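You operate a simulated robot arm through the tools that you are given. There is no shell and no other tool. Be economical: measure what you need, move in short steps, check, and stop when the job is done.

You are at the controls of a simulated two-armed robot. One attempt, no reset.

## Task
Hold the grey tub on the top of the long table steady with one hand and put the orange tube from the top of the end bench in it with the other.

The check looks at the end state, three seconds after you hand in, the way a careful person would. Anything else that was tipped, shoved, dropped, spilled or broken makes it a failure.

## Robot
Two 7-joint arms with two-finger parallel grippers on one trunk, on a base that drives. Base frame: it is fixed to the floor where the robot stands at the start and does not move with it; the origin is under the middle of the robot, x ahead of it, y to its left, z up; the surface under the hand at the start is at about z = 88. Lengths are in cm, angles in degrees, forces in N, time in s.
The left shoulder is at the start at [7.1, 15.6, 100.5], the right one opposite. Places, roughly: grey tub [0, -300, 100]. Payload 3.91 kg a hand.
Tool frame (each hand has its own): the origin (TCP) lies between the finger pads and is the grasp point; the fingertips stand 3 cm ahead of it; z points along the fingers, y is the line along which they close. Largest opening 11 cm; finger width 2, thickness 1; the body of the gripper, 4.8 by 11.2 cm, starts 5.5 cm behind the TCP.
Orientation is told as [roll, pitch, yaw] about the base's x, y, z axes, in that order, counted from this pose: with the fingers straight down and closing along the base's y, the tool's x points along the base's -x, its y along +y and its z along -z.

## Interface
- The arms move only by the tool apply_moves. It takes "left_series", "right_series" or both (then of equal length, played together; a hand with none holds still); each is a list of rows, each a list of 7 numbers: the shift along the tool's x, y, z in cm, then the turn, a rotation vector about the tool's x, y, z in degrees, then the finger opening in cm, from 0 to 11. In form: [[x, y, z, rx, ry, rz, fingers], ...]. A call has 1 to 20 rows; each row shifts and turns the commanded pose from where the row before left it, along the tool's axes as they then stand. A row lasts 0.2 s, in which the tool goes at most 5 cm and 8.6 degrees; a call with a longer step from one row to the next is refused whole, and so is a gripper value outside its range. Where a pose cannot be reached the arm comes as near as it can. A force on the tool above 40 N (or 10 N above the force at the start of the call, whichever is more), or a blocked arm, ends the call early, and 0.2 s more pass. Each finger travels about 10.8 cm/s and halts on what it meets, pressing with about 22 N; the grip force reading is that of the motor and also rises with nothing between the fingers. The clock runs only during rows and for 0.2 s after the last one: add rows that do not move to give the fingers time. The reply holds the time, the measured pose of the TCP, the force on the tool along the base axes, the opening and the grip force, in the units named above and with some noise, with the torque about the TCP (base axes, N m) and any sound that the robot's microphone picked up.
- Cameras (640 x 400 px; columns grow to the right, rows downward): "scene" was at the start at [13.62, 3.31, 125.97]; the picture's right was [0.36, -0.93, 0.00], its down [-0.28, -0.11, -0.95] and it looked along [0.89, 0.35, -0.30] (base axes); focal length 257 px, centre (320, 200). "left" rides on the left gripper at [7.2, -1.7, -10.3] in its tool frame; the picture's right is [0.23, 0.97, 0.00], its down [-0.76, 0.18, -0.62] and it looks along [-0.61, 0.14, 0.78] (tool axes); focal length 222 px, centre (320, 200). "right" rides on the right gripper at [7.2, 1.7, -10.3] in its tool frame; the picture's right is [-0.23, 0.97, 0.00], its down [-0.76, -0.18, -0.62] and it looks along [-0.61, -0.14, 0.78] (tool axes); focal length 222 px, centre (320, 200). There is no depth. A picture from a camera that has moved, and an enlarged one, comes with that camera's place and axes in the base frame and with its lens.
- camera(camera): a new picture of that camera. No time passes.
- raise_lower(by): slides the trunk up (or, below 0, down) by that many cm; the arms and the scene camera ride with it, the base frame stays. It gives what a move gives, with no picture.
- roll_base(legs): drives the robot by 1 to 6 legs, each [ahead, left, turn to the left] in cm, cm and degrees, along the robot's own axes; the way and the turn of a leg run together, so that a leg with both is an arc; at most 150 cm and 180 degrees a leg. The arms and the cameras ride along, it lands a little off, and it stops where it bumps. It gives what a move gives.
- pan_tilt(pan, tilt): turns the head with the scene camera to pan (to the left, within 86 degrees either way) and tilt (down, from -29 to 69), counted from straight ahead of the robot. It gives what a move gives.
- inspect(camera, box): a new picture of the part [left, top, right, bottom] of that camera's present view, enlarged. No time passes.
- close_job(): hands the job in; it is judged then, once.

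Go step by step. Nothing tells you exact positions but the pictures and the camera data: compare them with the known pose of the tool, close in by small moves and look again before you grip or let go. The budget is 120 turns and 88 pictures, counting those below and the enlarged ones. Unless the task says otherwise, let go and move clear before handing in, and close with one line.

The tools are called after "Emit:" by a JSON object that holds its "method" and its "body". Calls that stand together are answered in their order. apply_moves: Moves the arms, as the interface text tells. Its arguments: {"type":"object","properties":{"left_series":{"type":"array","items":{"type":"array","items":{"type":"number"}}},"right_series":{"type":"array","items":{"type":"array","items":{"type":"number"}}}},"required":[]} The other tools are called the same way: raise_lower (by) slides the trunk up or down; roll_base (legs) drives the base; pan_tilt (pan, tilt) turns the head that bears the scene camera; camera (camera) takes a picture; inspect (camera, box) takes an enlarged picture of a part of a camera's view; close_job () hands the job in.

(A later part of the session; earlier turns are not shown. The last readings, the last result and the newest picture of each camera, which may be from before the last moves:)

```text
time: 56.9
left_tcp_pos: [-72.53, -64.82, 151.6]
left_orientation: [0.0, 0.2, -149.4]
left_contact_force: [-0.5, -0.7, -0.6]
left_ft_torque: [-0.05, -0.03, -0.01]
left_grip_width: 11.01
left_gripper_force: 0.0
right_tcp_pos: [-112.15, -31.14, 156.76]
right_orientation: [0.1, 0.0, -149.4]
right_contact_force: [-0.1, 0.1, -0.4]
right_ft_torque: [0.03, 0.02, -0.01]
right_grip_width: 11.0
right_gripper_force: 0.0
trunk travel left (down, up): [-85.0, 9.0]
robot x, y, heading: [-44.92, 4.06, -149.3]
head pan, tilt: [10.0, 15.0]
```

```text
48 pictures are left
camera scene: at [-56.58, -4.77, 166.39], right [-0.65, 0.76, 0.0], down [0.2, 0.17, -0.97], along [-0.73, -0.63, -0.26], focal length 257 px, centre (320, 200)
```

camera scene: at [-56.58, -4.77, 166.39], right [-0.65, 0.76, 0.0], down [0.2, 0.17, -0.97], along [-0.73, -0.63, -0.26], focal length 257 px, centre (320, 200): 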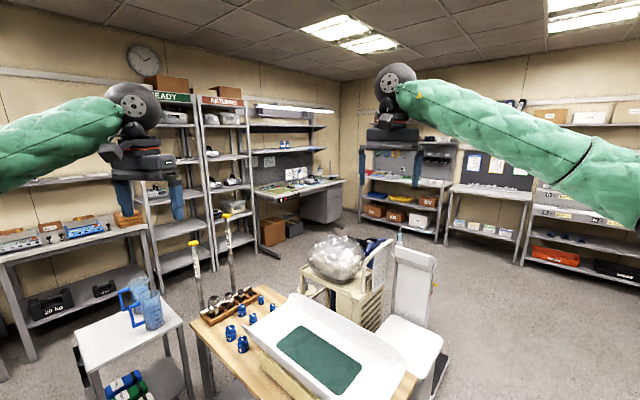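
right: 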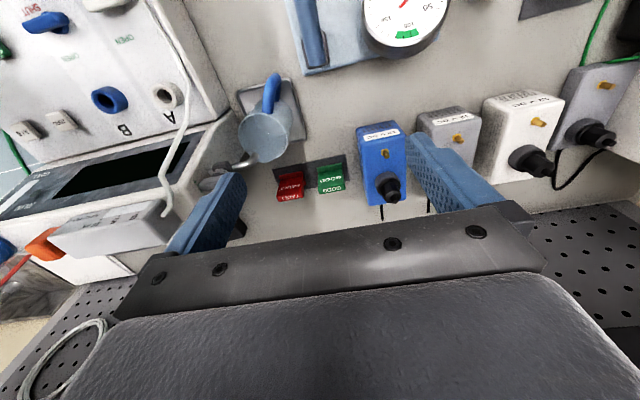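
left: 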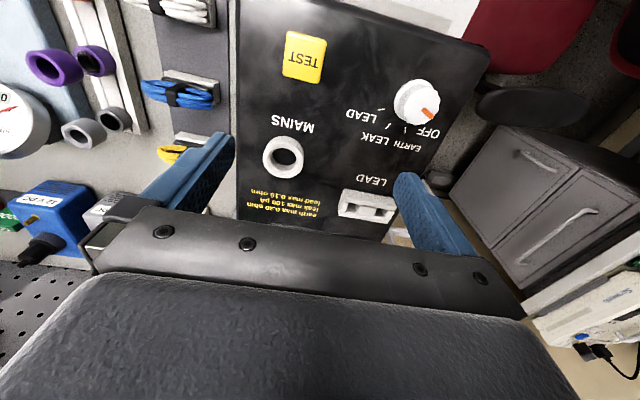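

Emit:
{"method": "inspect", "body": {"camera": "scene", "box": [250, 155, 350, 217]}}

Emit:
{"method": "inspect", "body": {"camera": "scene", "box": [360, 165, 450, 221]}}

```text
6.40 times, centred on (300, 186) of scene
camera zoom: at [-56.58, -4.77, 166.39], right [-0.65, 0.76, 0.0], down [0.2, 0.17, -0.97], along [-0.73, -0.63, -0.26], focal length 1644 px, centre (448, 290)
```

zoom: 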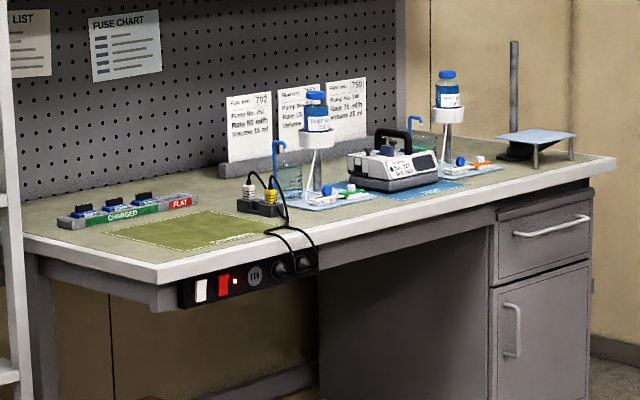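

```text
7.11 times, centred on (405, 193) of scene
camera zoom: at [-56.58, -4.77, 166.39], right [-0.65, 0.76, 0.0], down [0.2, 0.17, -0.97], along [-0.73, -0.63, -0.26], focal length 1827 px, centre (-284, 250)
```

zoom: 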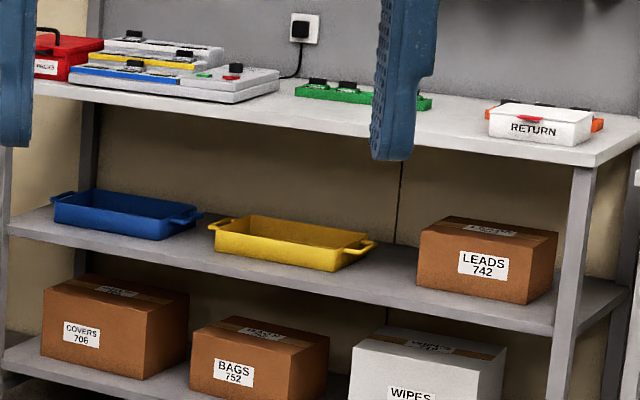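

No tube there. Best candidate now: the hollow coloured tubes (purple, orange, grey) standing on the small rack on the start bench at the +x end. I'll turn back and zoom on them.

Emit:
{"method": "roll_base", "body": {"legs": [[0, 0, 149]]}}

Emit:
{"method": "pan_tilt", "body": {"pan": 8, "tilt": 32}}

Emit:
{"method": "camera", "body": {"camera": "scene"}}

```text
time: 63.6
left_tcp_pos: [11.6, 51.93, 151.55]
left_orientation: [0.1, 0.1, 2.9]
left_contact_force: [0.4, -0.4, -0.1]
left_ft_torque: [0.02, -0.01, 0.02]
left_grip_width: 11.02
left_gripper_force: 0.1
right_tcp_pos: [30.96, 3.66, 156.71]
right_orientation: [0.0, 0.0, 2.7]
right_contact_force: [1.3, -0.5, -0.2]
right_ft_torque: [0.01, 0.0, 0.03]
right_grip_width: 11.0
right_gripper_force: 0.0
trunk travel left (down, up): [-85.0, 9.0]
robot x, y, heading: [-44.71, 3.98, 2.7]
head pan, tilt: [10.0, 15.0]
```

```text
time: 64.4
left_tcp_pos: [11.68, 51.89, 151.7]
left_orientation: [0.1, 0.1, 2.8]
left_contact_force: [0.0, 0.1, -0.6]
left_ft_torque: [0.03, -0.03, -0.01]
left_grip_width: 10.99
left_gripper_force: 0.1
right_tcp_pos: [30.92, 3.69, 156.68]
right_orientation: [0.0, 0.0, 2.7]
right_contact_force: [-0.6, -0.1, 1.1]
right_ft_torque: [-0.01, -0.01, 0.01]
right_grip_width: 11.02
right_gripper_force: 0.0
trunk travel left (down, up): [-85.0, 9.0]
robot x, y, heading: [-45.08, 3.68, 2.9]
head pan, tilt: [8.0, 32.0]
```

```text
45 pictures are left
camera scene: at [-31.23, 5.87, 163.66], right [0.19, -0.98, 0.0], down [-0.52, -0.1, -0.85], along [0.83, 0.16, -0.53], focal length 257 px, centre (320, 200)
```

scene: 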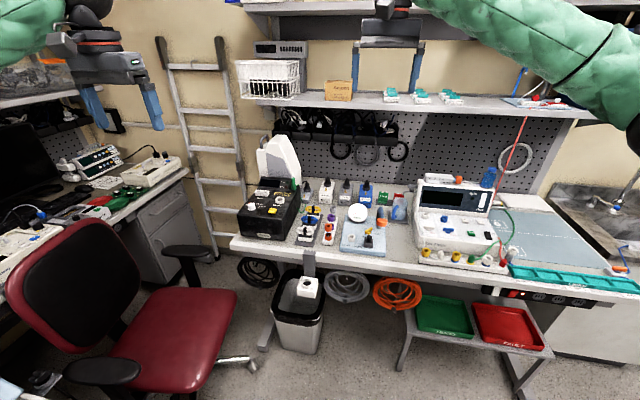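

Emit:
{"method": "inspect", "body": {"camera": "scene", "box": [290, 195, 400, 260]}}

```text
5.82 times, centred on (345, 228) of scene
camera zoom: at [-31.23, 5.87, 163.66], right [0.19, -0.98, 0.0], down [-0.52, -0.1, -0.85], along [0.83, 0.16, -0.53], focal length 1494 px, centre (174, 40)
```

zoom: 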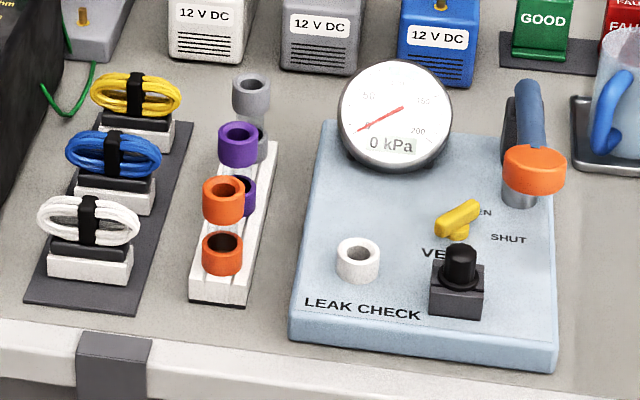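

The orange tube is clear now: a standing adaptor with two orange collars, in the rack at about (53, 18.4), top z ≈ 97.6. I'll lower the trunk and drive back to the bench so the left hand can take it.

Emit:
{"method": "raise_lower", "body": {"by": -40}}

Emit:
{"method": "roll_base", "body": {"legs": [[0, 0, -2.9], [37, -7, 0]]}}

Emit:
{"method": "pan_tilt", "body": {"pan": 25, "tilt": 35}}

Emit:
{"method": "camera", "body": {"camera": "scene"}}

```text
time: 68.2
left_tcp_pos: [11.57, 51.97, 111.68]
left_orientation: [0.1, 0.2, 2.8]
left_contact_force: [0.3, 0.7, 0.5]
left_ft_torque: [-0.03, -0.01, 0.0]
left_grip_width: 10.99
left_gripper_force: 0.1
right_tcp_pos: [30.92, 3.76, 116.85]
right_orientation: [0.0, 0.0, 2.7]
right_contact_force: [0.3, 0.0, -0.2]
right_ft_torque: [0.01, -0.01, 0.01]
right_grip_width: 11.0
right_gripper_force: 0.1
trunk travel left (down, up): [-45.0, 49.0]
robot x, y, heading: [-45.03, 4.21, 2.5]
head pan, tilt: [8.0, 32.0]
```

```text
time: 71.0
left_tcp_pos: [50.8, 41.32, 111.59]
left_orientation: [0.1, 0.1, -0.6]
left_contact_force: [-0.4, 0.5, 0.0]
left_ft_torque: [-0.01, 0.01, 0.0]
left_grip_width: 10.98
left_gripper_force: 0.0
right_tcp_pos: [67.37, -7.91, 116.72]
right_orientation: [0.0, 0.2, -0.5]
right_contact_force: [0.6, -0.1, -0.5]
right_ft_torque: [0.02, 0.0, 0.03]
right_grip_width: 11.01
right_gripper_force: 0.1
trunk travel left (down, up): [-45.0, 49.0]
robot x, y, heading: [-8.56, -3.34, -0.6]
head pan, tilt: [8.0, 32.0]
```

```text
time: 71.8
left_tcp_pos: [50.78, 41.16, 111.76]
left_orientation: [0.0, 0.1, -0.6]
left_contact_force: [0.2, -0.6, -1.3]
left_ft_torque: [-0.03, -0.03, 0.01]
left_grip_width: 11.01
left_gripper_force: 0.1
right_tcp_pos: [67.33, -8.05, 116.71]
right_orientation: [0.0, 0.2, -0.6]
right_contact_force: [0.7, -0.1, 0.5]
right_ft_torque: [-0.02, 0.0, 0.02]
right_grip_width: 10.99
right_gripper_force: 0.0
trunk travel left (down, up): [-45.0, 49.0]
robot x, y, heading: [-8.52, -3.56, -0.6]
head pan, tilt: [25.0, 35.0]
```

```text
43 pictures are left
camera scene: at [4.5, 0.22, 123.19], right [0.41, -0.91, 0.0], down [-0.52, -0.24, -0.82], along [0.75, 0.34, -0.57], focal length 257 px, centre (320, 200)
```

scene: 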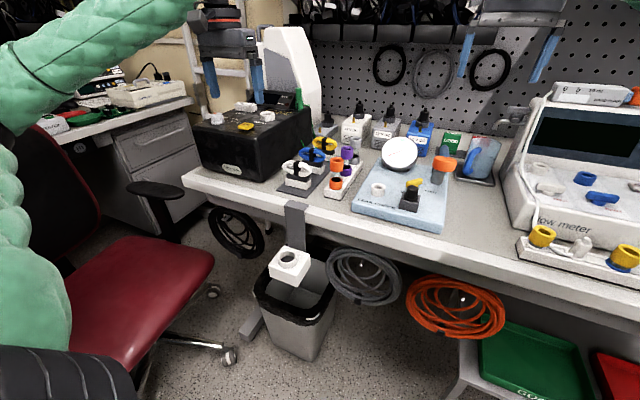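

Emit:
{"method": "inspect", "body": {"camera": "scene", "box": [280, 130, 376, 190]}}

```text
6.67 times, centred on (328, 160) of scene
camera zoom: at [4.5, 0.22, 123.19], right [0.41, -0.91, 0.0], down [-0.52, -0.24, -0.82], along [0.75, 0.34, -0.57], focal length 1712 px, centre (267, 467)
```

zoom: 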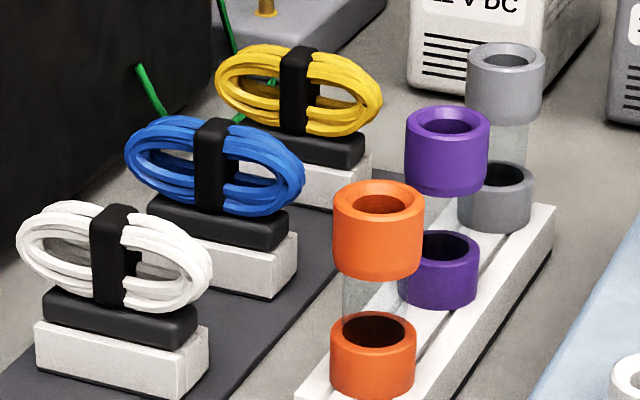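

Triangulated: orange upper collar at about (50.9, 17.6), z 95.5–99. I move the left hand above it with fingers at 6 cm and check with the wrist camera.

Emit:
{"method": "apply_moves", "body": {"left_series": [[0, -4.7, 0, 0, 0, 0, 8], [0, -4.7, 0, 0, 0, 0, 6], [0, -4.7, 0, 0, 0, 0, 6], [0, -4.7, 0, 0, 0, 0, 6], [0, -4.7, 0, 0, 0, 0, 6], [0, 0, 4, 0, 0, 0, 6], [0, 0, 0, 0, 0, 0, 6]]}}

Emit:
{"method": "camera", "body": {"camera": "left"}}

Emit:
{"method": "camera", "body": {"camera": "scene"}}

```text
time: 73.4
left_tcp_pos: [50.53, 17.94, 107.78]
left_orientation: [0.1, 0.0, -0.6]
left_contact_force: [0.4, -0.3, 0.8]
left_ft_torque: [0.03, 0.02, 0.02]
left_grip_width: 6.0
left_gripper_force: 0.1
right_tcp_pos: [67.3, -8.17, 116.82]
right_orientation: [0.0, 0.0, -0.6]
right_contact_force: [-0.3, -0.6, -1.1]
right_ft_torque: [-0.01, 0.0, 0.01]
right_grip_width: 10.99
right_gripper_force: 0.0
trunk travel left (down, up): [-45.0, 49.0]
robot x, y, heading: [-8.75, -3.21, -0.7]
head pan, tilt: [25.0, 35.0]
```

```text
41 pictures are left
camera left: at [43.34, 16.25, 118.11], right [-0.22, 0.98, 0.0], down [0.76, 0.17, 0.62], along [0.61, 0.14, -0.78], focal length 222 px, centre (320, 200)
```

left: 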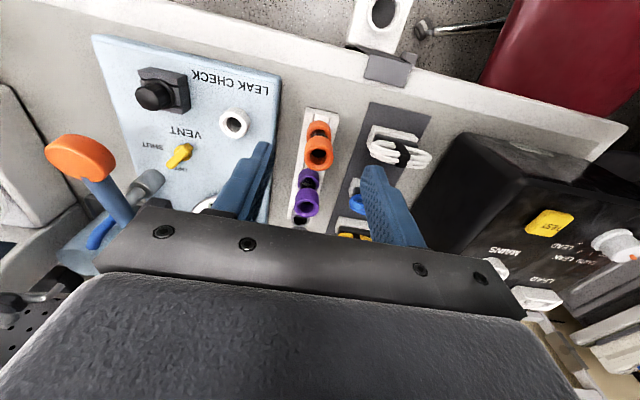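

```text
40 pictures are left
camera scene: at [4.46, 0.07, 123.2], right [0.41, -0.91, 0.0], down [-0.52, -0.24, -0.82], along [0.75, 0.34, -0.57], focal length 257 px, centre (320, 200)
```

scene: 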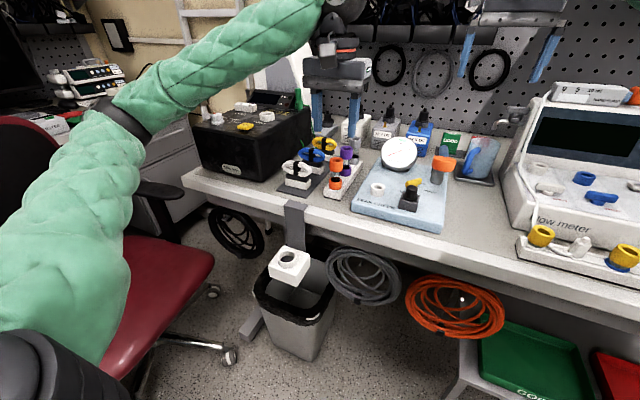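

Emit:
{"method": "inspect", "body": {"camera": "left", "box": [270, 100, 382, 170]}}

```text
5.71 times, centred on (326, 135) of left
camera zoom: at [43.34, 16.25, 118.11], right [-0.22, 0.98, 0.0], down [0.76, 0.17, 0.62], along [0.61, 0.14, -0.78], focal length 1269 px, centre (286, 571)
```

zoom: 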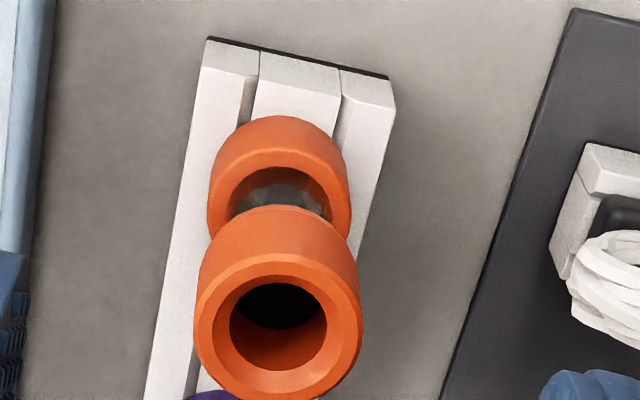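

Refined tube: rim centre ≈ (53.6, 18.5), z ≈ 97.7. I'll shift over it and descend part way, then check.

Emit:
{"method": "apply_moves", "body": {"left_series": [[-3.0, 0.6, 0, 0, 0, 0, 6], [0, 0, 3, 0, 0, 0, 6], [0, 0, 3, 0, 0, 0, 6], [0, 0, 0, 0, 0, 0, 6]]}}

Emit:
{"method": "inspect", "body": {"camera": "left", "box": [200, 80, 440, 230]}}

Emit:
{"method": "inspect", "body": {"camera": "scene", "box": [270, 90, 398, 190]}}

```text
time: 74.4
left_tcp_pos: [53.62, 18.61, 101.41]
left_orientation: [0.0, 0.0, -0.6]
left_contact_force: [-0.5, 0.0, 0.1]
left_ft_torque: [0.01, -0.01, 0.01]
left_grip_width: 5.99
left_gripper_force: 0.0
right_tcp_pos: [67.31, -7.97, 116.79]
right_orientation: [0.1, 0.0, -0.6]
right_contact_force: [0.5, -0.5, 0.2]
right_ft_torque: [0.0, -0.02, -0.01]
right_grip_width: 11.0
right_gripper_force: 0.1
trunk travel left (down, up): [-45.0, 49.0]
robot x, y, heading: [-8.4, -3.13, -0.7]
head pan, tilt: [25.0, 35.0]
```

```text
2.67 times, centred on (320, 155) of left
camera zoom: at [46.41, 16.9, 111.82], right [-0.22, 0.98, 0.0], down [0.76, 0.17, 0.62], along [0.61, 0.14, -0.78], focal length 592 px, centre (320, 320)
```

zoom: 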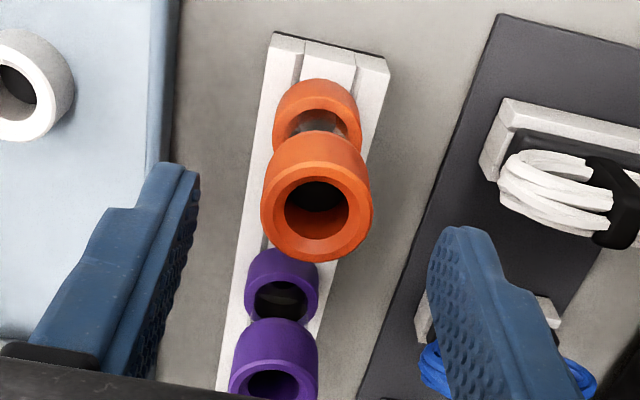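

```text
4.00 times, centred on (334, 140) of scene
camera zoom: at [4.46, 0.21, 123.2], right [0.41, -0.91, 0.0], down [-0.52, -0.24, -0.82], along [0.75, 0.34, -0.57], focal length 1028 px, centre (264, 440)
```

zoom: 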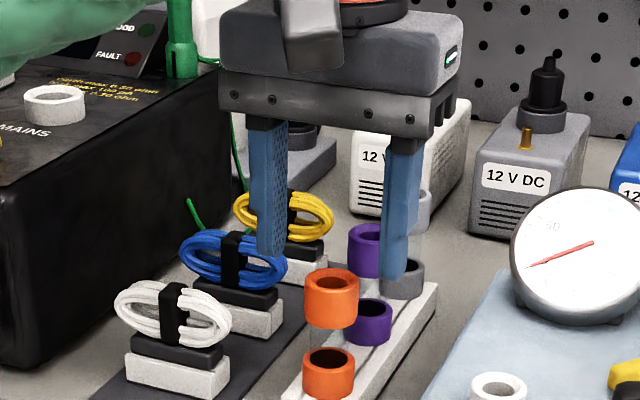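

Aligned over the tube. I narrow slightly, descend to z ≈ 96.2 and close.

Emit:
{"method": "apply_moves", "body": {"left_series": [[-0.1, 0, 2.6, 0, 0, 0, 5], [0, 0, 2.6, 0, 0, 0, 5], [0, 0, 0, 0, 0, 0, 5], [0, 0, 0, 0, 0, 0, 3.5], [0, 0, 0, 0, 0, 0, 1], [0, 0, 0, 0, 0, 0, 1], [0, 0, 0, 0, 0, 0, 1]]}}

Emit:
{"method": "inspect", "body": {"camera": "scene", "box": [270, 90, 398, 190]}}

```text
time: 76.0
left_tcp_pos: [53.7, 18.58, 96.34]
left_orientation: [-0.1, 0.2, -0.7]
left_contact_force: [-0.5, -0.3, -0.2]
left_ft_torque: [0.04, 0.02, -0.02]
left_grip_width: 2.93
left_gripper_force: 22.3
right_tcp_pos: [67.32, -8.04, 116.77]
right_orientation: [0.1, 0.1, -0.6]
right_contact_force: [-0.4, -0.3, -0.8]
right_ft_torque: [-0.01, -0.02, 0.0]
right_grip_width: 11.03
right_gripper_force: 0.0
trunk travel left (down, up): [-45.0, 49.0]
robot x, y, heading: [-8.64, -3.12, -0.6]
head pan, tilt: [25.0, 35.0]
```

```text
4.00 times, centred on (334, 140) of scene
camera zoom: at [4.5, 0.21, 123.19], right [0.41, -0.91, 0.0], down [-0.52, -0.24, -0.82], along [0.75, 0.34, -0.57], focal length 1028 px, centre (264, 440)
```

zoom: 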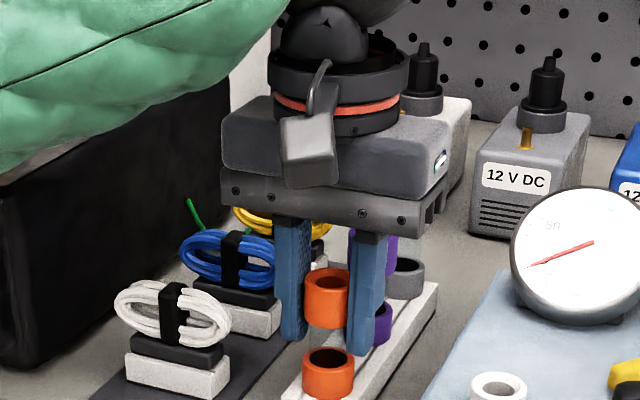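

Gripped at 2.93 cm. Now I lift slowly straight up and look.

Emit:
{"method": "apply_moves", "body": {"left_series": [[0, 0, -1.5, 0, 0, 0, 1], [0, 0, -2, 0, 0, 0, 1], [0, 0, -3, 0, 0, 0, 1], [0, 0, -4, 0, 0, 0, 1], [0, 0, -4, 0, 0, 0, 1]]}}

Emit:
{"method": "camera", "body": {"camera": "scene"}}

```text
time: 77.2
left_tcp_pos: [53.44, 18.02, 111.0]
left_orientation: [0.1, 0.1, -0.6]
left_contact_force: [0.2, -0.2, -0.4]
left_ft_torque: [0.03, -0.01, 0.0]
left_grip_width: 2.92
left_gripper_force: 22.4
right_tcp_pos: [67.31, -8.04, 116.78]
right_orientation: [0.1, 0.0, -0.7]
right_contact_force: [-1.0, -1.2, -0.1]
right_ft_torque: [0.04, -0.06, -0.01]
right_grip_width: 10.97
right_gripper_force: 0.1
trunk travel left (down, up): [-45.0, 49.0]
robot x, y, heading: [-8.75, -3.36, -0.7]
head pan, tilt: [25.0, 35.0]
```

```text
35 pictures are left
camera scene: at [4.43, 0.14, 123.19], right [0.41, -0.91, 0.0], down [-0.52, -0.24, -0.82], along [0.75, 0.34, -0.57], focal length 257 px, centre (320, 200)
```

scene: 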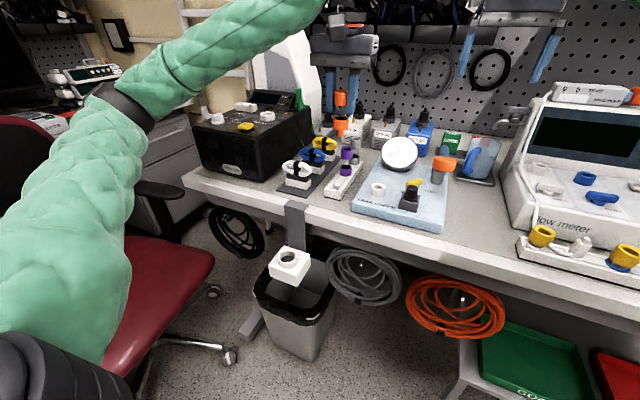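

The orange tube is in the left hand, its rack undisturbed. I drive back along the same route to the long table.

Emit:
{"method": "roll_base", "body": {"legs": [[-40, 0, 0], [0, 0, -89.4], [0, 37, 0], [95, 0, 0]]}}

Emit:
{"method": "pan_tilt", "body": {"pan": 0, "tilt": 18}}

Emit:
{"method": "camera", "body": {"camera": "scene"}}

```text
time: 90.2
left_tcp_pos: [5.55, -162.24, 110.93]
left_orientation: [0.0, 0.0, -92.0]
left_contact_force: [-0.5, 0.0, 0.1]
left_ft_torque: [-0.01, -0.01, 0.01]
left_grip_width: 2.91
left_gripper_force: 21.6
right_tcp_pos: [-20.73, -175.39, 116.72]
right_orientation: [0.0, 0.2, -92.0]
right_contact_force: [0.5, -0.5, -0.6]
right_ft_torque: [0.0, 0.0, 0.04]
right_grip_width: 10.99
right_gripper_force: 0.2
trunk travel left (down, up): [-45.0, 49.0]
robot x, y, heading: [-14.28, -99.8, -91.9]
head pan, tilt: [25.0, 35.0]
```

```text
time: 91.0
left_tcp_pos: [5.54, -162.3, 110.92]
left_orientation: [0.1, 0.1, -92.0]
left_contact_force: [1.1, -0.7, -0.5]
left_ft_torque: [-0.01, 0.02, -0.02]
left_grip_width: 2.93
left_gripper_force: 22.5
right_tcp_pos: [-20.85, -175.43, 116.7]
right_orientation: [0.0, 0.1, -91.9]
right_contact_force: [0.0, 0.2, -0.2]
right_ft_torque: [0.03, 0.02, 0.01]
right_grip_width: 11.0
right_gripper_force: 0.0
trunk travel left (down, up): [-45.0, 49.0]
robot x, y, heading: [-14.0, -99.83, -92.1]
head pan, tilt: [0.0, 18.0]
```

```text
34 pictures are left
camera scene: at [-14.85, -114.28, 125.89], right [-1.0, 0.03, 0.0], down [0.01, 0.31, -0.95], along [-0.03, -0.95, -0.31], focal length 257 px, centre (320, 200)
```

scene: 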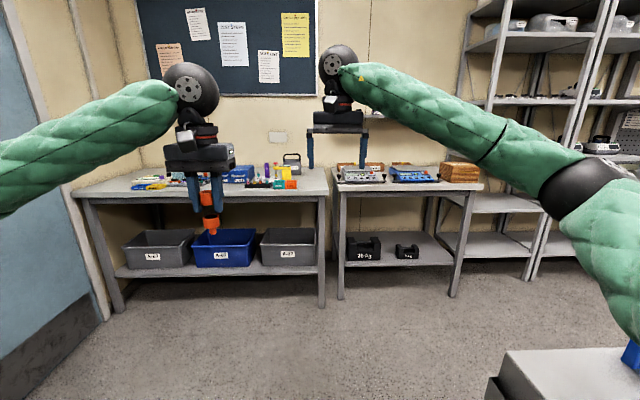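

The tub is seen straight ahead at the table's back right. I'll drive 50 cm nearer and triangulate it.

Emit:
{"method": "inspect", "body": {"camera": "scene", "box": [240, 140, 336, 200]}}

Emit:
{"method": "roll_base", "body": {"legs": [[50, 0, 2]]}}

Emit:
{"method": "pan_tilt", "body": {"pan": 8, "tilt": 25}}

Emit:
{"method": "camera", "body": {"camera": "scene"}}

```text
6.67 times, centred on (288, 170) of scene
camera zoom: at [-14.85, -114.28, 125.89], right [-1.0, 0.03, 0.0], down [0.01, 0.31, -0.95], along [-0.03, -0.95, -0.31], focal length 1712 px, centre (533, 400)
```

zoom: 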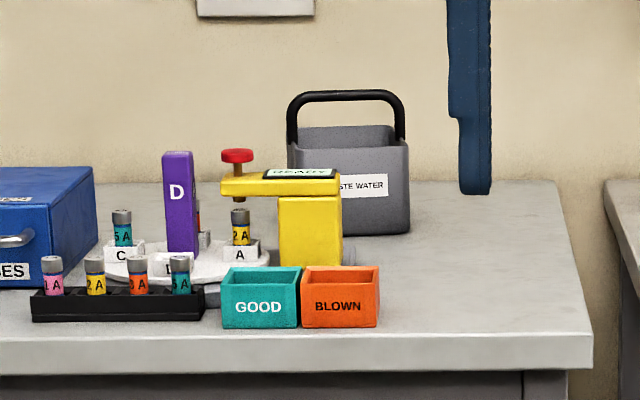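

```text
time: 94.1
left_tcp_pos: [6.41, -213.53, 110.86]
left_orientation: [-0.1, 0.2, -90.3]
left_contact_force: [-0.3, 0.6, -0.1]
left_ft_torque: [0.03, 0.01, -0.02]
left_grip_width: 2.95
left_gripper_force: 22.2
right_tcp_pos: [-19.47, -227.56, 116.61]
right_orientation: [0.1, 0.1, -90.3]
right_contact_force: [-0.2, -0.7, 0.8]
right_ft_torque: [0.04, 0.0, -0.01]
right_grip_width: 10.99
right_gripper_force: 0.0
trunk travel left (down, up): [-45.0, 49.0]
robot x, y, heading: [-15.13, -151.74, -90.0]
head pan, tilt: [0.0, 18.0]
```

```text
time: 94.8
left_tcp_pos: [6.45, -213.61, 110.95]
left_orientation: [0.1, 0.2, -90.2]
left_contact_force: [-0.4, 0.3, -0.9]
left_ft_torque: [0.0, 0.03, -0.01]
left_grip_width: 2.9
left_gripper_force: 22.1
right_tcp_pos: [-19.44, -227.46, 116.74]
right_orientation: [0.1, 0.1, -90.4]
right_contact_force: [0.1, 0.0, 0.2]
right_ft_torque: [-0.01, 0.01, 0.02]
right_grip_width: 10.99
right_gripper_force: 0.2
trunk travel left (down, up): [-45.0, 49.0]
robot x, y, heading: [-14.9, -151.49, -90.2]
head pan, tilt: [8.0, 25.0]
```

```text
32 pictures are left
camera scene: at [-14.14, -165.96, 124.77], right [-0.99, -0.13, 0.0], down [-0.06, 0.42, -0.91], along [0.12, -0.9, -0.42], focal length 257 px, centre (320, 200)
```

scene: 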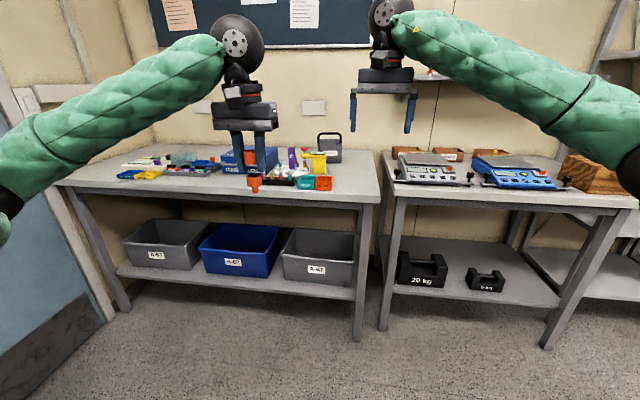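

Emit:
{"method": "inspect", "body": {"camera": "scene", "box": [270, 125, 382, 195]}}

```text
5.71 times, centred on (326, 160) of scene
camera zoom: at [-14.14, -165.96, 124.77], right [-0.99, -0.13, 0.0], down [-0.06, 0.42, -0.91], along [0.12, -0.9, -0.42], focal length 1468 px, centre (286, 429)
```

zoom: 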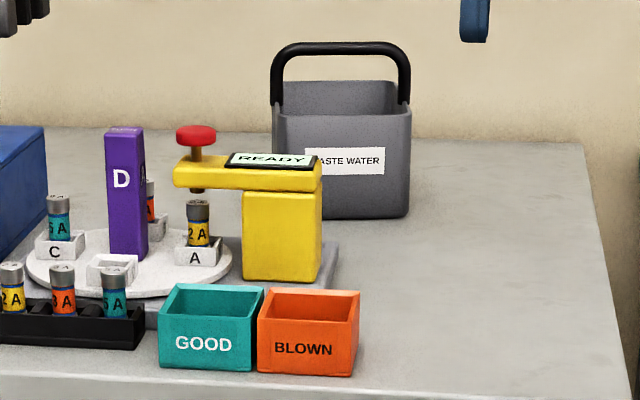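

The tub ("waste water", with an upright bail handle) is about 12.6 cm wide, centred near x ≈ -2, y ≈ -292. I raise the trunk for clearance and drive to working distance, then use better angles.

Emit:
{"method": "raise_lower", "body": {"by": 14}}

Emit:
{"method": "roll_base", "body": {"legs": [[48, 9, 0]]}}

Emit:
{"method": "pan_tilt", "body": {"pan": 3, "tilt": 32}}

Emit:
{"method": "camera", "body": {"camera": "scene"}}

Emit:
{"method": "camera", "body": {"camera": "right"}}

```text
time: 96.4
left_tcp_pos: [6.52, -213.62, 124.89]
left_orientation: [0.0, 0.1, -90.2]
left_contact_force: [-0.4, 0.2, -0.5]
left_ft_torque: [0.03, -0.01, 0.0]
left_grip_width: 2.93
left_gripper_force: 22.2
right_tcp_pos: [-19.27, -227.48, 130.66]
right_orientation: [0.0, 0.1, -90.3]
right_contact_force: [-0.1, -0.4, 0.7]
right_ft_torque: [0.02, 0.0, 0.03]
right_grip_width: 11.01
right_gripper_force: 0.1
trunk travel left (down, up): [-59.0, 35.0]
robot x, y, heading: [-15.28, -151.72, -90.1]
head pan, tilt: [8.0, 25.0]
```

```text
time: 99.3
left_tcp_pos: [15.14, -260.89, 124.84]
left_orientation: [0.0, 0.2, -90.3]
left_contact_force: [-0.3, -0.5, 0.2]
left_ft_torque: [-0.02, 0.0, 0.01]
left_grip_width: 2.91
left_gripper_force: 21.9
right_tcp_pos: [-10.65, -274.95, 130.71]
right_orientation: [-0.1, 0.1, -90.4]
right_contact_force: [0.4, -0.2, 0.0]
right_ft_torque: [0.04, -0.03, 0.01]
right_grip_width: 11.02
right_gripper_force: 0.1
trunk travel left (down, up): [-59.0, 35.0]
robot x, y, heading: [-6.29, -199.3, -90.2]
head pan, tilt: [8.0, 25.0]
```

```text
time: 100.0
left_tcp_pos: [15.15, -261.03, 124.94]
left_orientation: [-0.1, 0.1, -90.3]
left_contact_force: [-0.5, -0.1, -0.7]
left_ft_torque: [0.0, 0.0, -0.01]
left_grip_width: 2.92
left_gripper_force: 22.1
right_tcp_pos: [-10.73, -274.94, 130.6]
right_orientation: [-0.1, 0.1, -90.3]
right_contact_force: [0.2, 0.2, 0.3]
right_ft_torque: [0.01, -0.01, -0.04]
right_grip_width: 11.02
right_gripper_force: 0.0
trunk travel left (down, up): [-59.0, 35.0]
robot x, y, heading: [-6.4, -199.09, -90.3]
head pan, tilt: [3.0, 32.0]
```

```text
30 pictures are left
camera scene: at [-6.12, -213.27, 137.65], right [-1.0, -0.05, 0.0], down [-0.03, 0.53, -0.85], along [0.04, -0.85, -0.53], focal length 257 px, centre (320, 200)
```

scene: 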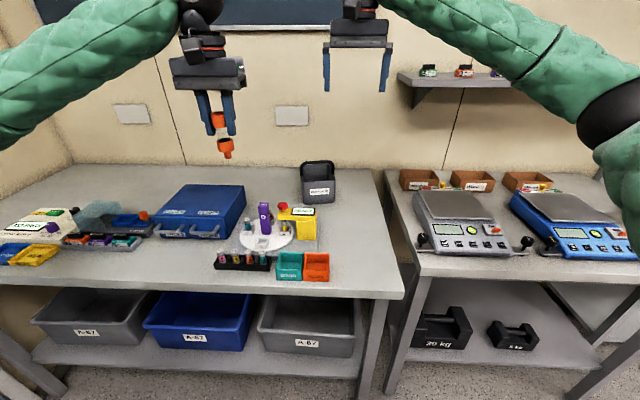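

```text
29 pictures are left
camera right: at [-8.89, -267.75, 141.01], right [0.97, -0.23, 0.0], down [-0.18, -0.76, 0.62], along [-0.14, -0.61, -0.78], focal length 222 px, centre (320, 200)
```

right: 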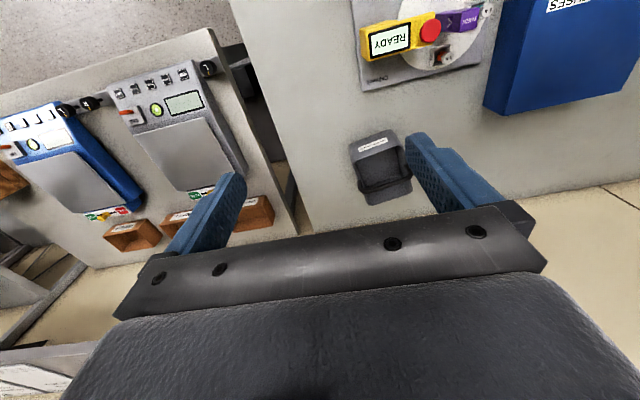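

Emit:
{"method": "inspect", "body": {"camera": "scene", "box": [270, 145, 366, 205]}}

Emit:
{"method": "inspect", "body": {"camera": "right", "box": [330, 115, 442, 215]}}

```text
6.67 times, centred on (318, 175) of scene
camera zoom: at [-6.12, -213.27, 137.65], right [-1.0, -0.05, 0.0], down [-0.03, 0.53, -0.85], along [0.04, -0.85, -0.53], focal length 1712 px, centre (333, 367)
```

zoom: 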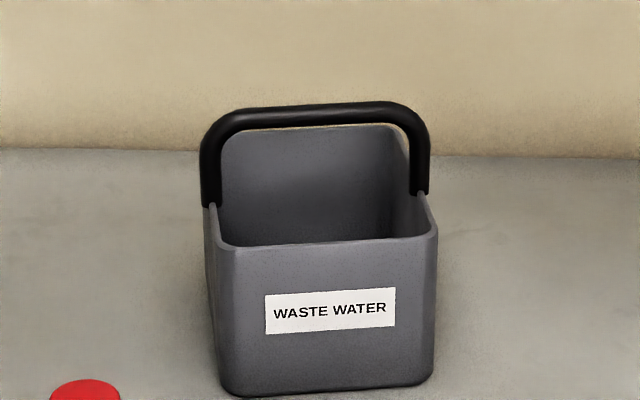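

```text
4.00 times, centred on (386, 165) of right
camera zoom: at [-8.89, -267.75, 141.01], right [0.97, -0.23, 0.0], down [-0.18, -0.76, 0.62], along [-0.14, -0.61, -0.78], focal length 888 px, centre (56, 340)
```

zoom: 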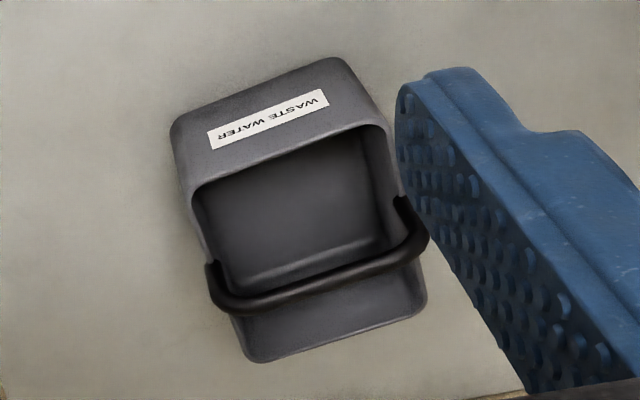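

Tub located: rim z ≈ 95.6, front rim y ≈ -293.5, back ≈ -308, x from -7.4 to 3.8; handle bar at y ≈ -299, z ≈ 100. Plan: right hand pinches the right wall behind the handle, left hand leans in from the front with the tube. First I edge a little closer.

Emit:
{"method": "roll_base", "body": {"legs": [[8.5, 4, 0]]}}

Emit:
{"method": "camera", "body": {"camera": "right"}}

```text
time: 101.1
left_tcp_pos: [19.2, -269.59, 124.92]
left_orientation: [-0.1, 0.0, -90.3]
left_contact_force: [0.6, 0.2, 0.0]
left_ft_torque: [0.0, 0.03, -0.02]
left_grip_width: 2.94
left_gripper_force: 22.3
right_tcp_pos: [-6.68, -283.43, 130.69]
right_orientation: [0.0, 0.1, -90.4]
right_contact_force: [-1.1, 0.1, -0.6]
right_ft_torque: [0.01, 0.02, 0.03]
right_grip_width: 10.96
right_gripper_force: 0.0
trunk travel left (down, up): [-59.0, 35.0]
robot x, y, heading: [-2.31, -207.74, -90.3]
head pan, tilt: [3.0, 32.0]
```

```text
26 pictures are left
camera right: at [-4.88, -276.26, 140.98], right [0.97, -0.23, 0.0], down [-0.18, -0.76, 0.62], along [-0.15, -0.6, -0.78], focal length 222 px, centre (320, 200)
```

right: 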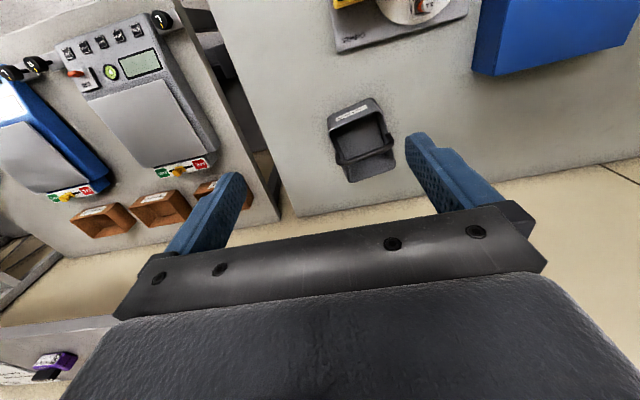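

Moving the right hand behind the handle and above the tub's right wall, with a picture before descending.

Emit:
{"method": "apply_moves", "body": {"right_series": [[-3.43, -0.1, 3.0, 0, 0, 0, 9], [-3.43, -0.1, 3.0, 0, 0, 0, 7], [-3.43, -0.1, 3.0, 0, 0, 0, 6], [-3.43, -0.1, 3.0, 0, 0, 0, 6], [-3.43, -0.1, 3.0, 0, 0, 0, 6], [-3.43, -0.1, 3.0, 0, 0, 0, 6], [0, 0, 0, 0, 0, 0, 6], [0, 0, 0, 0, 0, 0, 6]]}}

Emit:
{"method": "camera", "body": {"camera": "right"}}

Emit:
{"method": "camera", "body": {"camera": "scene"}}

```text
time: 102.9
left_tcp_pos: [19.08, -269.48, 124.84]
left_orientation: [0.1, 0.1, -90.3]
left_contact_force: [0.0, -0.4, -1.1]
left_ft_torque: [0.01, -0.02, 0.02]
left_grip_width: 2.92
left_gripper_force: 22.0
right_tcp_pos: [-7.46, -303.69, 112.45]
right_orientation: [0.0, 0.1, -90.5]
right_contact_force: [-0.5, -0.4, 0.1]
right_ft_torque: [0.02, -0.02, 0.0]
right_grip_width: 6.01
right_gripper_force: 0.0
trunk travel left (down, up): [-59.0, 35.0]
robot x, y, heading: [-2.27, -207.46, -90.5]
head pan, tilt: [3.0, 32.0]
```

```text
25 pictures are left
camera right: at [-5.57, -296.43, 122.79], right [0.97, -0.23, 0.0], down [-0.18, -0.76, 0.62], along [-0.15, -0.6, -0.78], focal length 222 px, centre (320, 200)
```

right: 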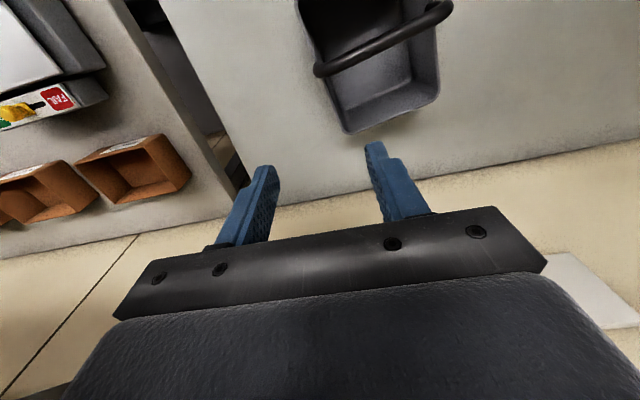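

```text
24 pictures are left
camera scene: at [-2.08, -221.77, 137.65], right [-1.0, -0.05, 0.0], down [-0.02, 0.53, -0.85], along [0.04, -0.85, -0.53], focal length 257 px, centre (320, 200)
```

scene: 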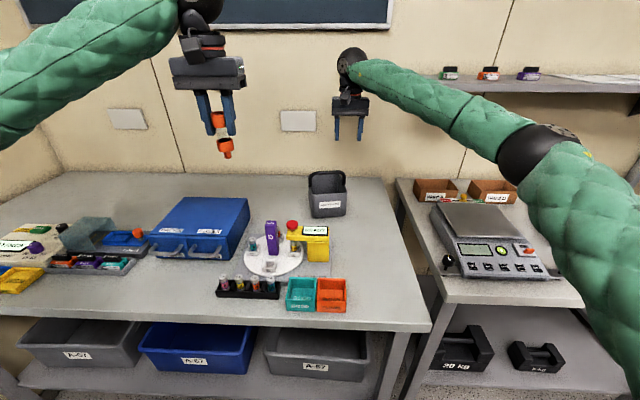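

Emit:
{"method": "inspect", "body": {"camera": "right", "box": [260, 0, 484, 140]}}

```text
2.86 times, centred on (372, 70) of right
camera zoom: at [-5.57, -296.43, 122.79], right [0.97, -0.23, 0.0], down [-0.18, -0.76, 0.62], along [-0.15, -0.6, -0.78], focal length 635 px, centre (171, 571)
```

zoom: 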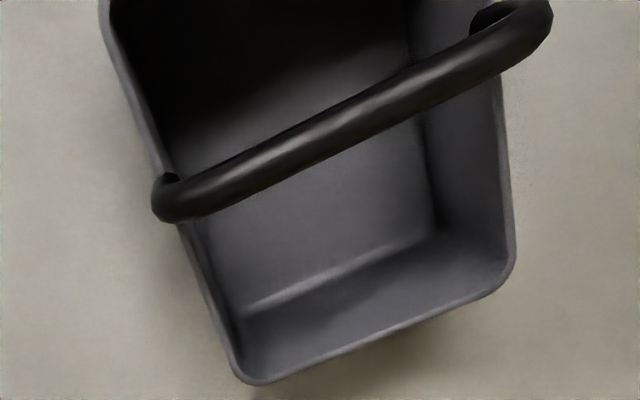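

The tub is turned about 7°. I align the right hand to it, above the rear part of its right wall (≈ (-5.8, -305)), and descend part way.

Emit:
{"method": "apply_moves", "body": {"right_series": [[-1.3, 1.6, 0, 0, 0, 0, 6], [0, 0, 0, 0, 0, -7.5, 6], [0, 0, 4, 0, 0, 0, 5], [0, 0, 4, 0, 0, 0, 5], [0, 0, 0, 0, 0, 0, 5]]}}

Emit:
{"method": "inspect", "body": {"camera": "right", "box": [200, 0, 440, 150]}}

Emit:
{"method": "inspect", "body": {"camera": "scene", "box": [272, 110, 400, 220]}}

```text
time: 104.1
left_tcp_pos: [19.14, -269.33, 124.93]
left_orientation: [0.0, 0.0, -90.5]
left_contact_force: [-0.1, 0.5, -1.1]
left_ft_torque: [-0.02, 0.0, 0.0]
left_grip_width: 2.92
left_gripper_force: 21.6
right_tcp_pos: [-5.84, -304.9, 104.84]
right_orientation: [0.0, 0.0, -82.9]
right_contact_force: [-1.1, 0.7, 0.2]
right_ft_torque: [0.01, 0.0, -0.03]
right_grip_width: 5.01
right_gripper_force: 0.0
trunk travel left (down, up): [-59.0, 35.0]
robot x, y, heading: [-2.51, -207.28, -90.2]
head pan, tilt: [3.0, 32.0]
```

```text
2.67 times, centred on (320, 75) of right
camera zoom: at [-4.95, -297.63, 115.12], right [0.99, -0.11, 0.0], down [-0.08, -0.78, 0.62], along [-0.07, -0.62, -0.78], focal length 592 px, centre (320, 533)
```

zoom: 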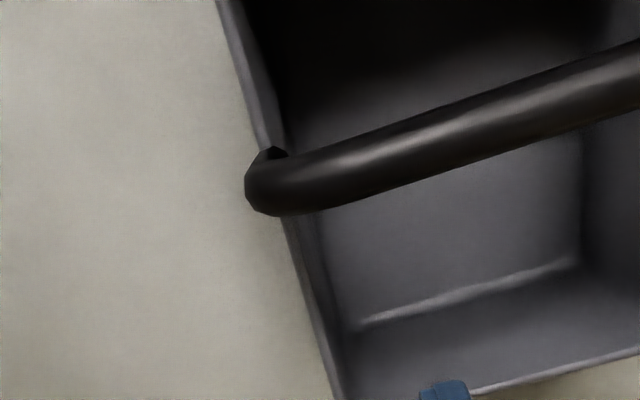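

```text
3.64 times, centred on (336, 165) of scene
camera zoom: at [-2.09, -221.66, 137.67], right [-1.0, -0.05, 0.0], down [-0.02, 0.53, -0.85], along [0.04, -0.85, -0.53], focal length 934 px, centre (262, 327)
```

zoom: 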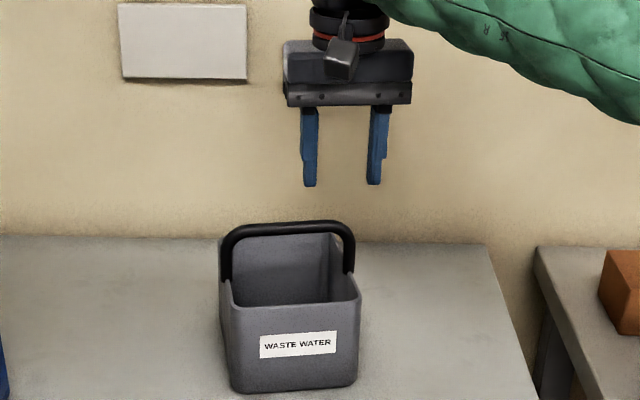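

Alignment is consistent: wall x ≈ -5.8 at y ≈ -305. I descend to straddle the wall and check.

Emit:
{"method": "apply_moves", "body": {"right_series": [[0, 0, 3.2, 0, 0, 0, 5], [0, 0, 3.2, 0, 0, 0, 5], [0, 0, 3.0, 0, 0, 0, 5], [0, 0, 0, 0, 0, 0, 5]]}}

Emit:
{"method": "inspect", "body": {"camera": "scene", "box": [280, 130, 376, 220]}}

Emit:
{"method": "camera", "body": {"camera": "right"}}

```text
time: 105.1
left_tcp_pos: [19.16, -269.43, 124.93]
left_orientation: [0.0, 0.0, -90.5]
left_contact_force: [0.0, -0.1, 0.3]
left_ft_torque: [0.0, 0.01, -0.02]
left_grip_width: 2.9
left_gripper_force: 21.9
right_tcp_pos: [-5.78, -305.02, 95.25]
right_orientation: [-0.1, 0.0, -82.9]
right_contact_force: [0.2, -0.5, 0.0]
right_ft_torque: [-0.01, -0.02, -0.01]
right_grip_width: 5.02
right_gripper_force: 0.0
trunk travel left (down, up): [-59.0, 35.0]
robot x, y, heading: [-2.3, -207.91, -89.8]
head pan, tilt: [3.0, 32.0]
```

```text
4.44 times, centred on (328, 175) of scene
camera zoom: at [-2.08, -221.66, 137.66], right [-1.0, -0.05, 0.0], down [-0.02, 0.53, -0.85], along [0.04, -0.85, -0.53], focal length 1142 px, centre (284, 311)
```

zoom: 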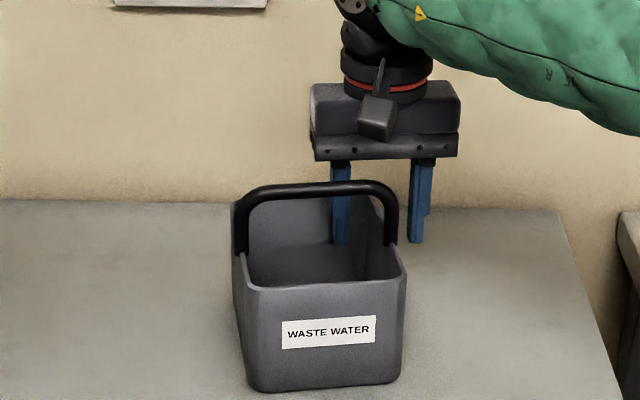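

```text
19 pictures are left
camera right: at [-5.02, -297.65, 105.67], right [0.99, -0.11, 0.0], down [-0.08, -0.78, 0.62], along [-0.07, -0.62, -0.78], focal length 222 px, centre (320, 200)
```

right: 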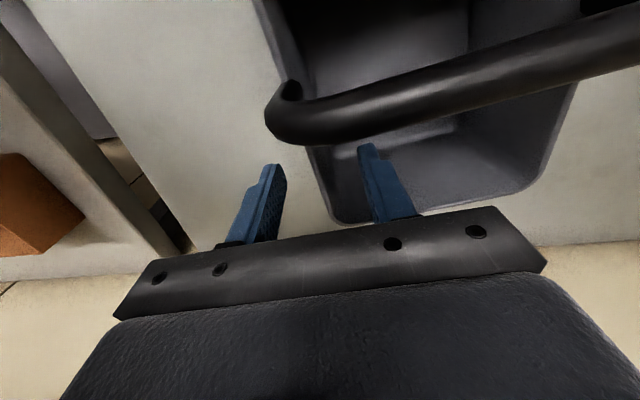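

The fingers straddle the wall evenly. I close them gradually.

Emit:
{"method": "apply_moves", "body": {"right_series": [[0, 0, 0, 0, 0, 0, 3.5], [0, 0, 0, 0, 0, 0, 2], [0, 0, 0, 0, 0, 0, 1], [0, 0, 0, 0, 0, 0, 0.4], [0, 0, 0, 0, 0, 0, 0], [0, 0, 0, 0, 0, 0, 0]]}}

Emit:
{"method": "inspect", "body": {"camera": "scene", "box": [280, 130, 376, 220]}}

```text
time: 106.5
left_tcp_pos: [19.08, -269.42, 124.92]
left_orientation: [-0.1, 0.1, -90.5]
left_contact_force: [0.4, -0.1, 0.0]
left_ft_torque: [0.03, -0.03, 0.01]
left_grip_width: 2.91
left_gripper_force: 22.6
right_tcp_pos: [-5.91, -305.08, 95.35]
right_orientation: [-0.1, 0.0, -82.9]
right_contact_force: [0.2, 1.0, -0.2]
right_ft_torque: [-0.03, 0.04, 0.04]
right_grip_width: 0.39
right_gripper_force: 22.1
trunk travel left (down, up): [-59.0, 35.0]
robot x, y, heading: [-2.0, -207.46, -90.4]
head pan, tilt: [3.0, 32.0]
```

```text
4.44 times, centred on (328, 175) of scene
camera zoom: at [-2.1, -221.72, 137.65], right [-1.0, -0.05, 0.0], down [-0.02, 0.53, -0.85], along [0.04, -0.85, -0.53], focal length 1142 px, centre (284, 311)
```

zoom: 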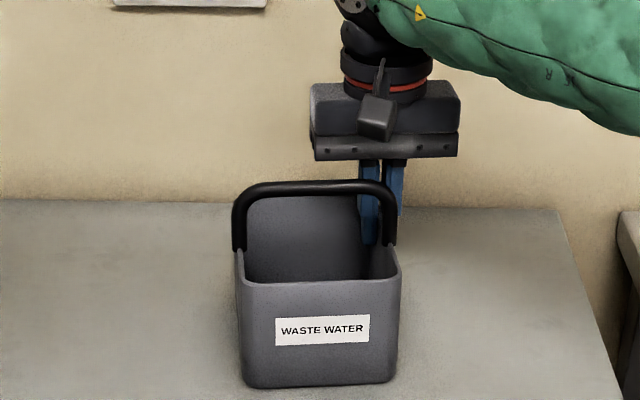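

The tub wall is held by the right hand (0.39 cm grip). Now I tilt the left hand 34° so the tube points in under the handle, and bring it in front of the tub.

Emit:
{"method": "apply_moves", "body": {"left_series": [[0, 0, 0, 0, -8.5, 0, 1], [0, 0, 0, 0, -8.5, 0, 1], [0, 0, 0, 0, -8.5, 0, 1], [0, 0, 0, 0, -8.5, 0, 1], [-0.76, -2.49, 3.36, 0, 0, 0, 1], [-0.76, -2.49, 3.36, 0, 0, 0, 1], [-0.76, -2.49, 3.36, 0, 0, 0, 1], [-0.76, -2.49, 3.36, 0, 0, 0, 1], [-0.76, -2.49, 3.36, 0, 0, 0, 1], [-0.76, -2.49, 3.36, 0, 0, 0, 1], [0, 0, 0, 0, 0, 0, 1]]}}

Emit:
{"method": "camera", "body": {"camera": "scene"}}

```text
time: 108.9
left_tcp_pos: [3.95, -284.63, 110.25]
left_orientation: [-0.1, -33.9, -90.4]
left_contact_force: [-0.2, 0.6, -0.4]
left_ft_torque: [0.04, -0.01, 0.03]
left_grip_width: 2.96
left_gripper_force: 21.8
right_tcp_pos: [-5.91, -305.02, 95.41]
right_orientation: [0.0, 0.1, -82.9]
right_contact_force: [0.4, 0.9, 1.0]
right_ft_torque: [-0.1, 0.08, -0.01]
right_grip_width: 0.37
right_gripper_force: 21.7
trunk travel left (down, up): [-59.0, 35.0]
robot x, y, heading: [-2.3, -207.48, -90.4]
head pan, tilt: [3.0, 32.0]
```

```text
17 pictures are left
camera scene: at [-2.06, -221.7, 137.65], right [-1.0, -0.05, 0.0], down [-0.02, 0.53, -0.85], along [0.04, -0.85, -0.53], focal length 257 px, centre (320, 200)
```

scene: 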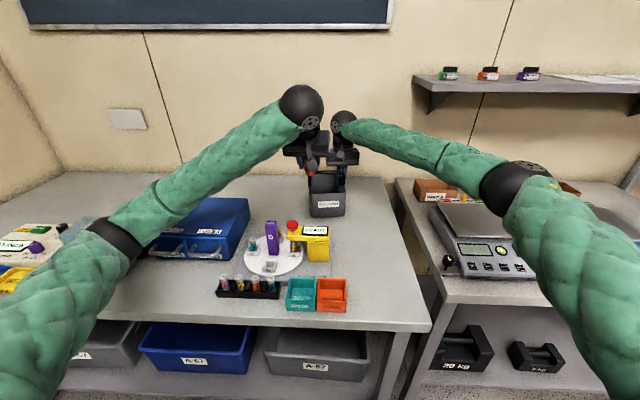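

Emit:
{"method": "inspect", "body": {"camera": "scene", "box": [264, 80, 392, 220]}}

Emit:
{"method": "camera", "body": {"camera": "left"}}

```text
2.86 times, centred on (328, 150) of scene
camera zoom: at [-2.06, -221.7, 137.65], right [-1.0, -0.05, 0.0], down [-0.02, 0.53, -0.85], along [0.04, -0.85, -0.53], focal length 734 px, centre (297, 343)
```

zoom: 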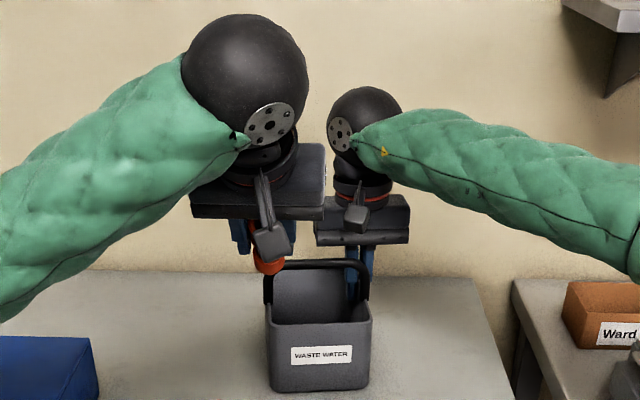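

```text
15 pictures are left
camera left: at [2.46, -272.83, 114.76], right [0.98, 0.18, -0.13], down [0.18, -0.28, 0.94], along [0.14, -0.94, -0.31], focal length 222 px, centre (320, 200)
```

left: 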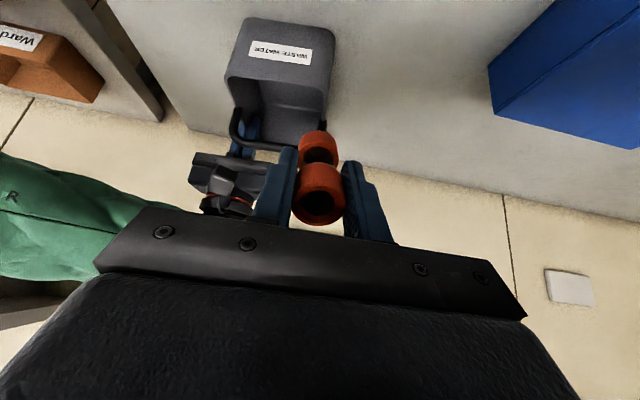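

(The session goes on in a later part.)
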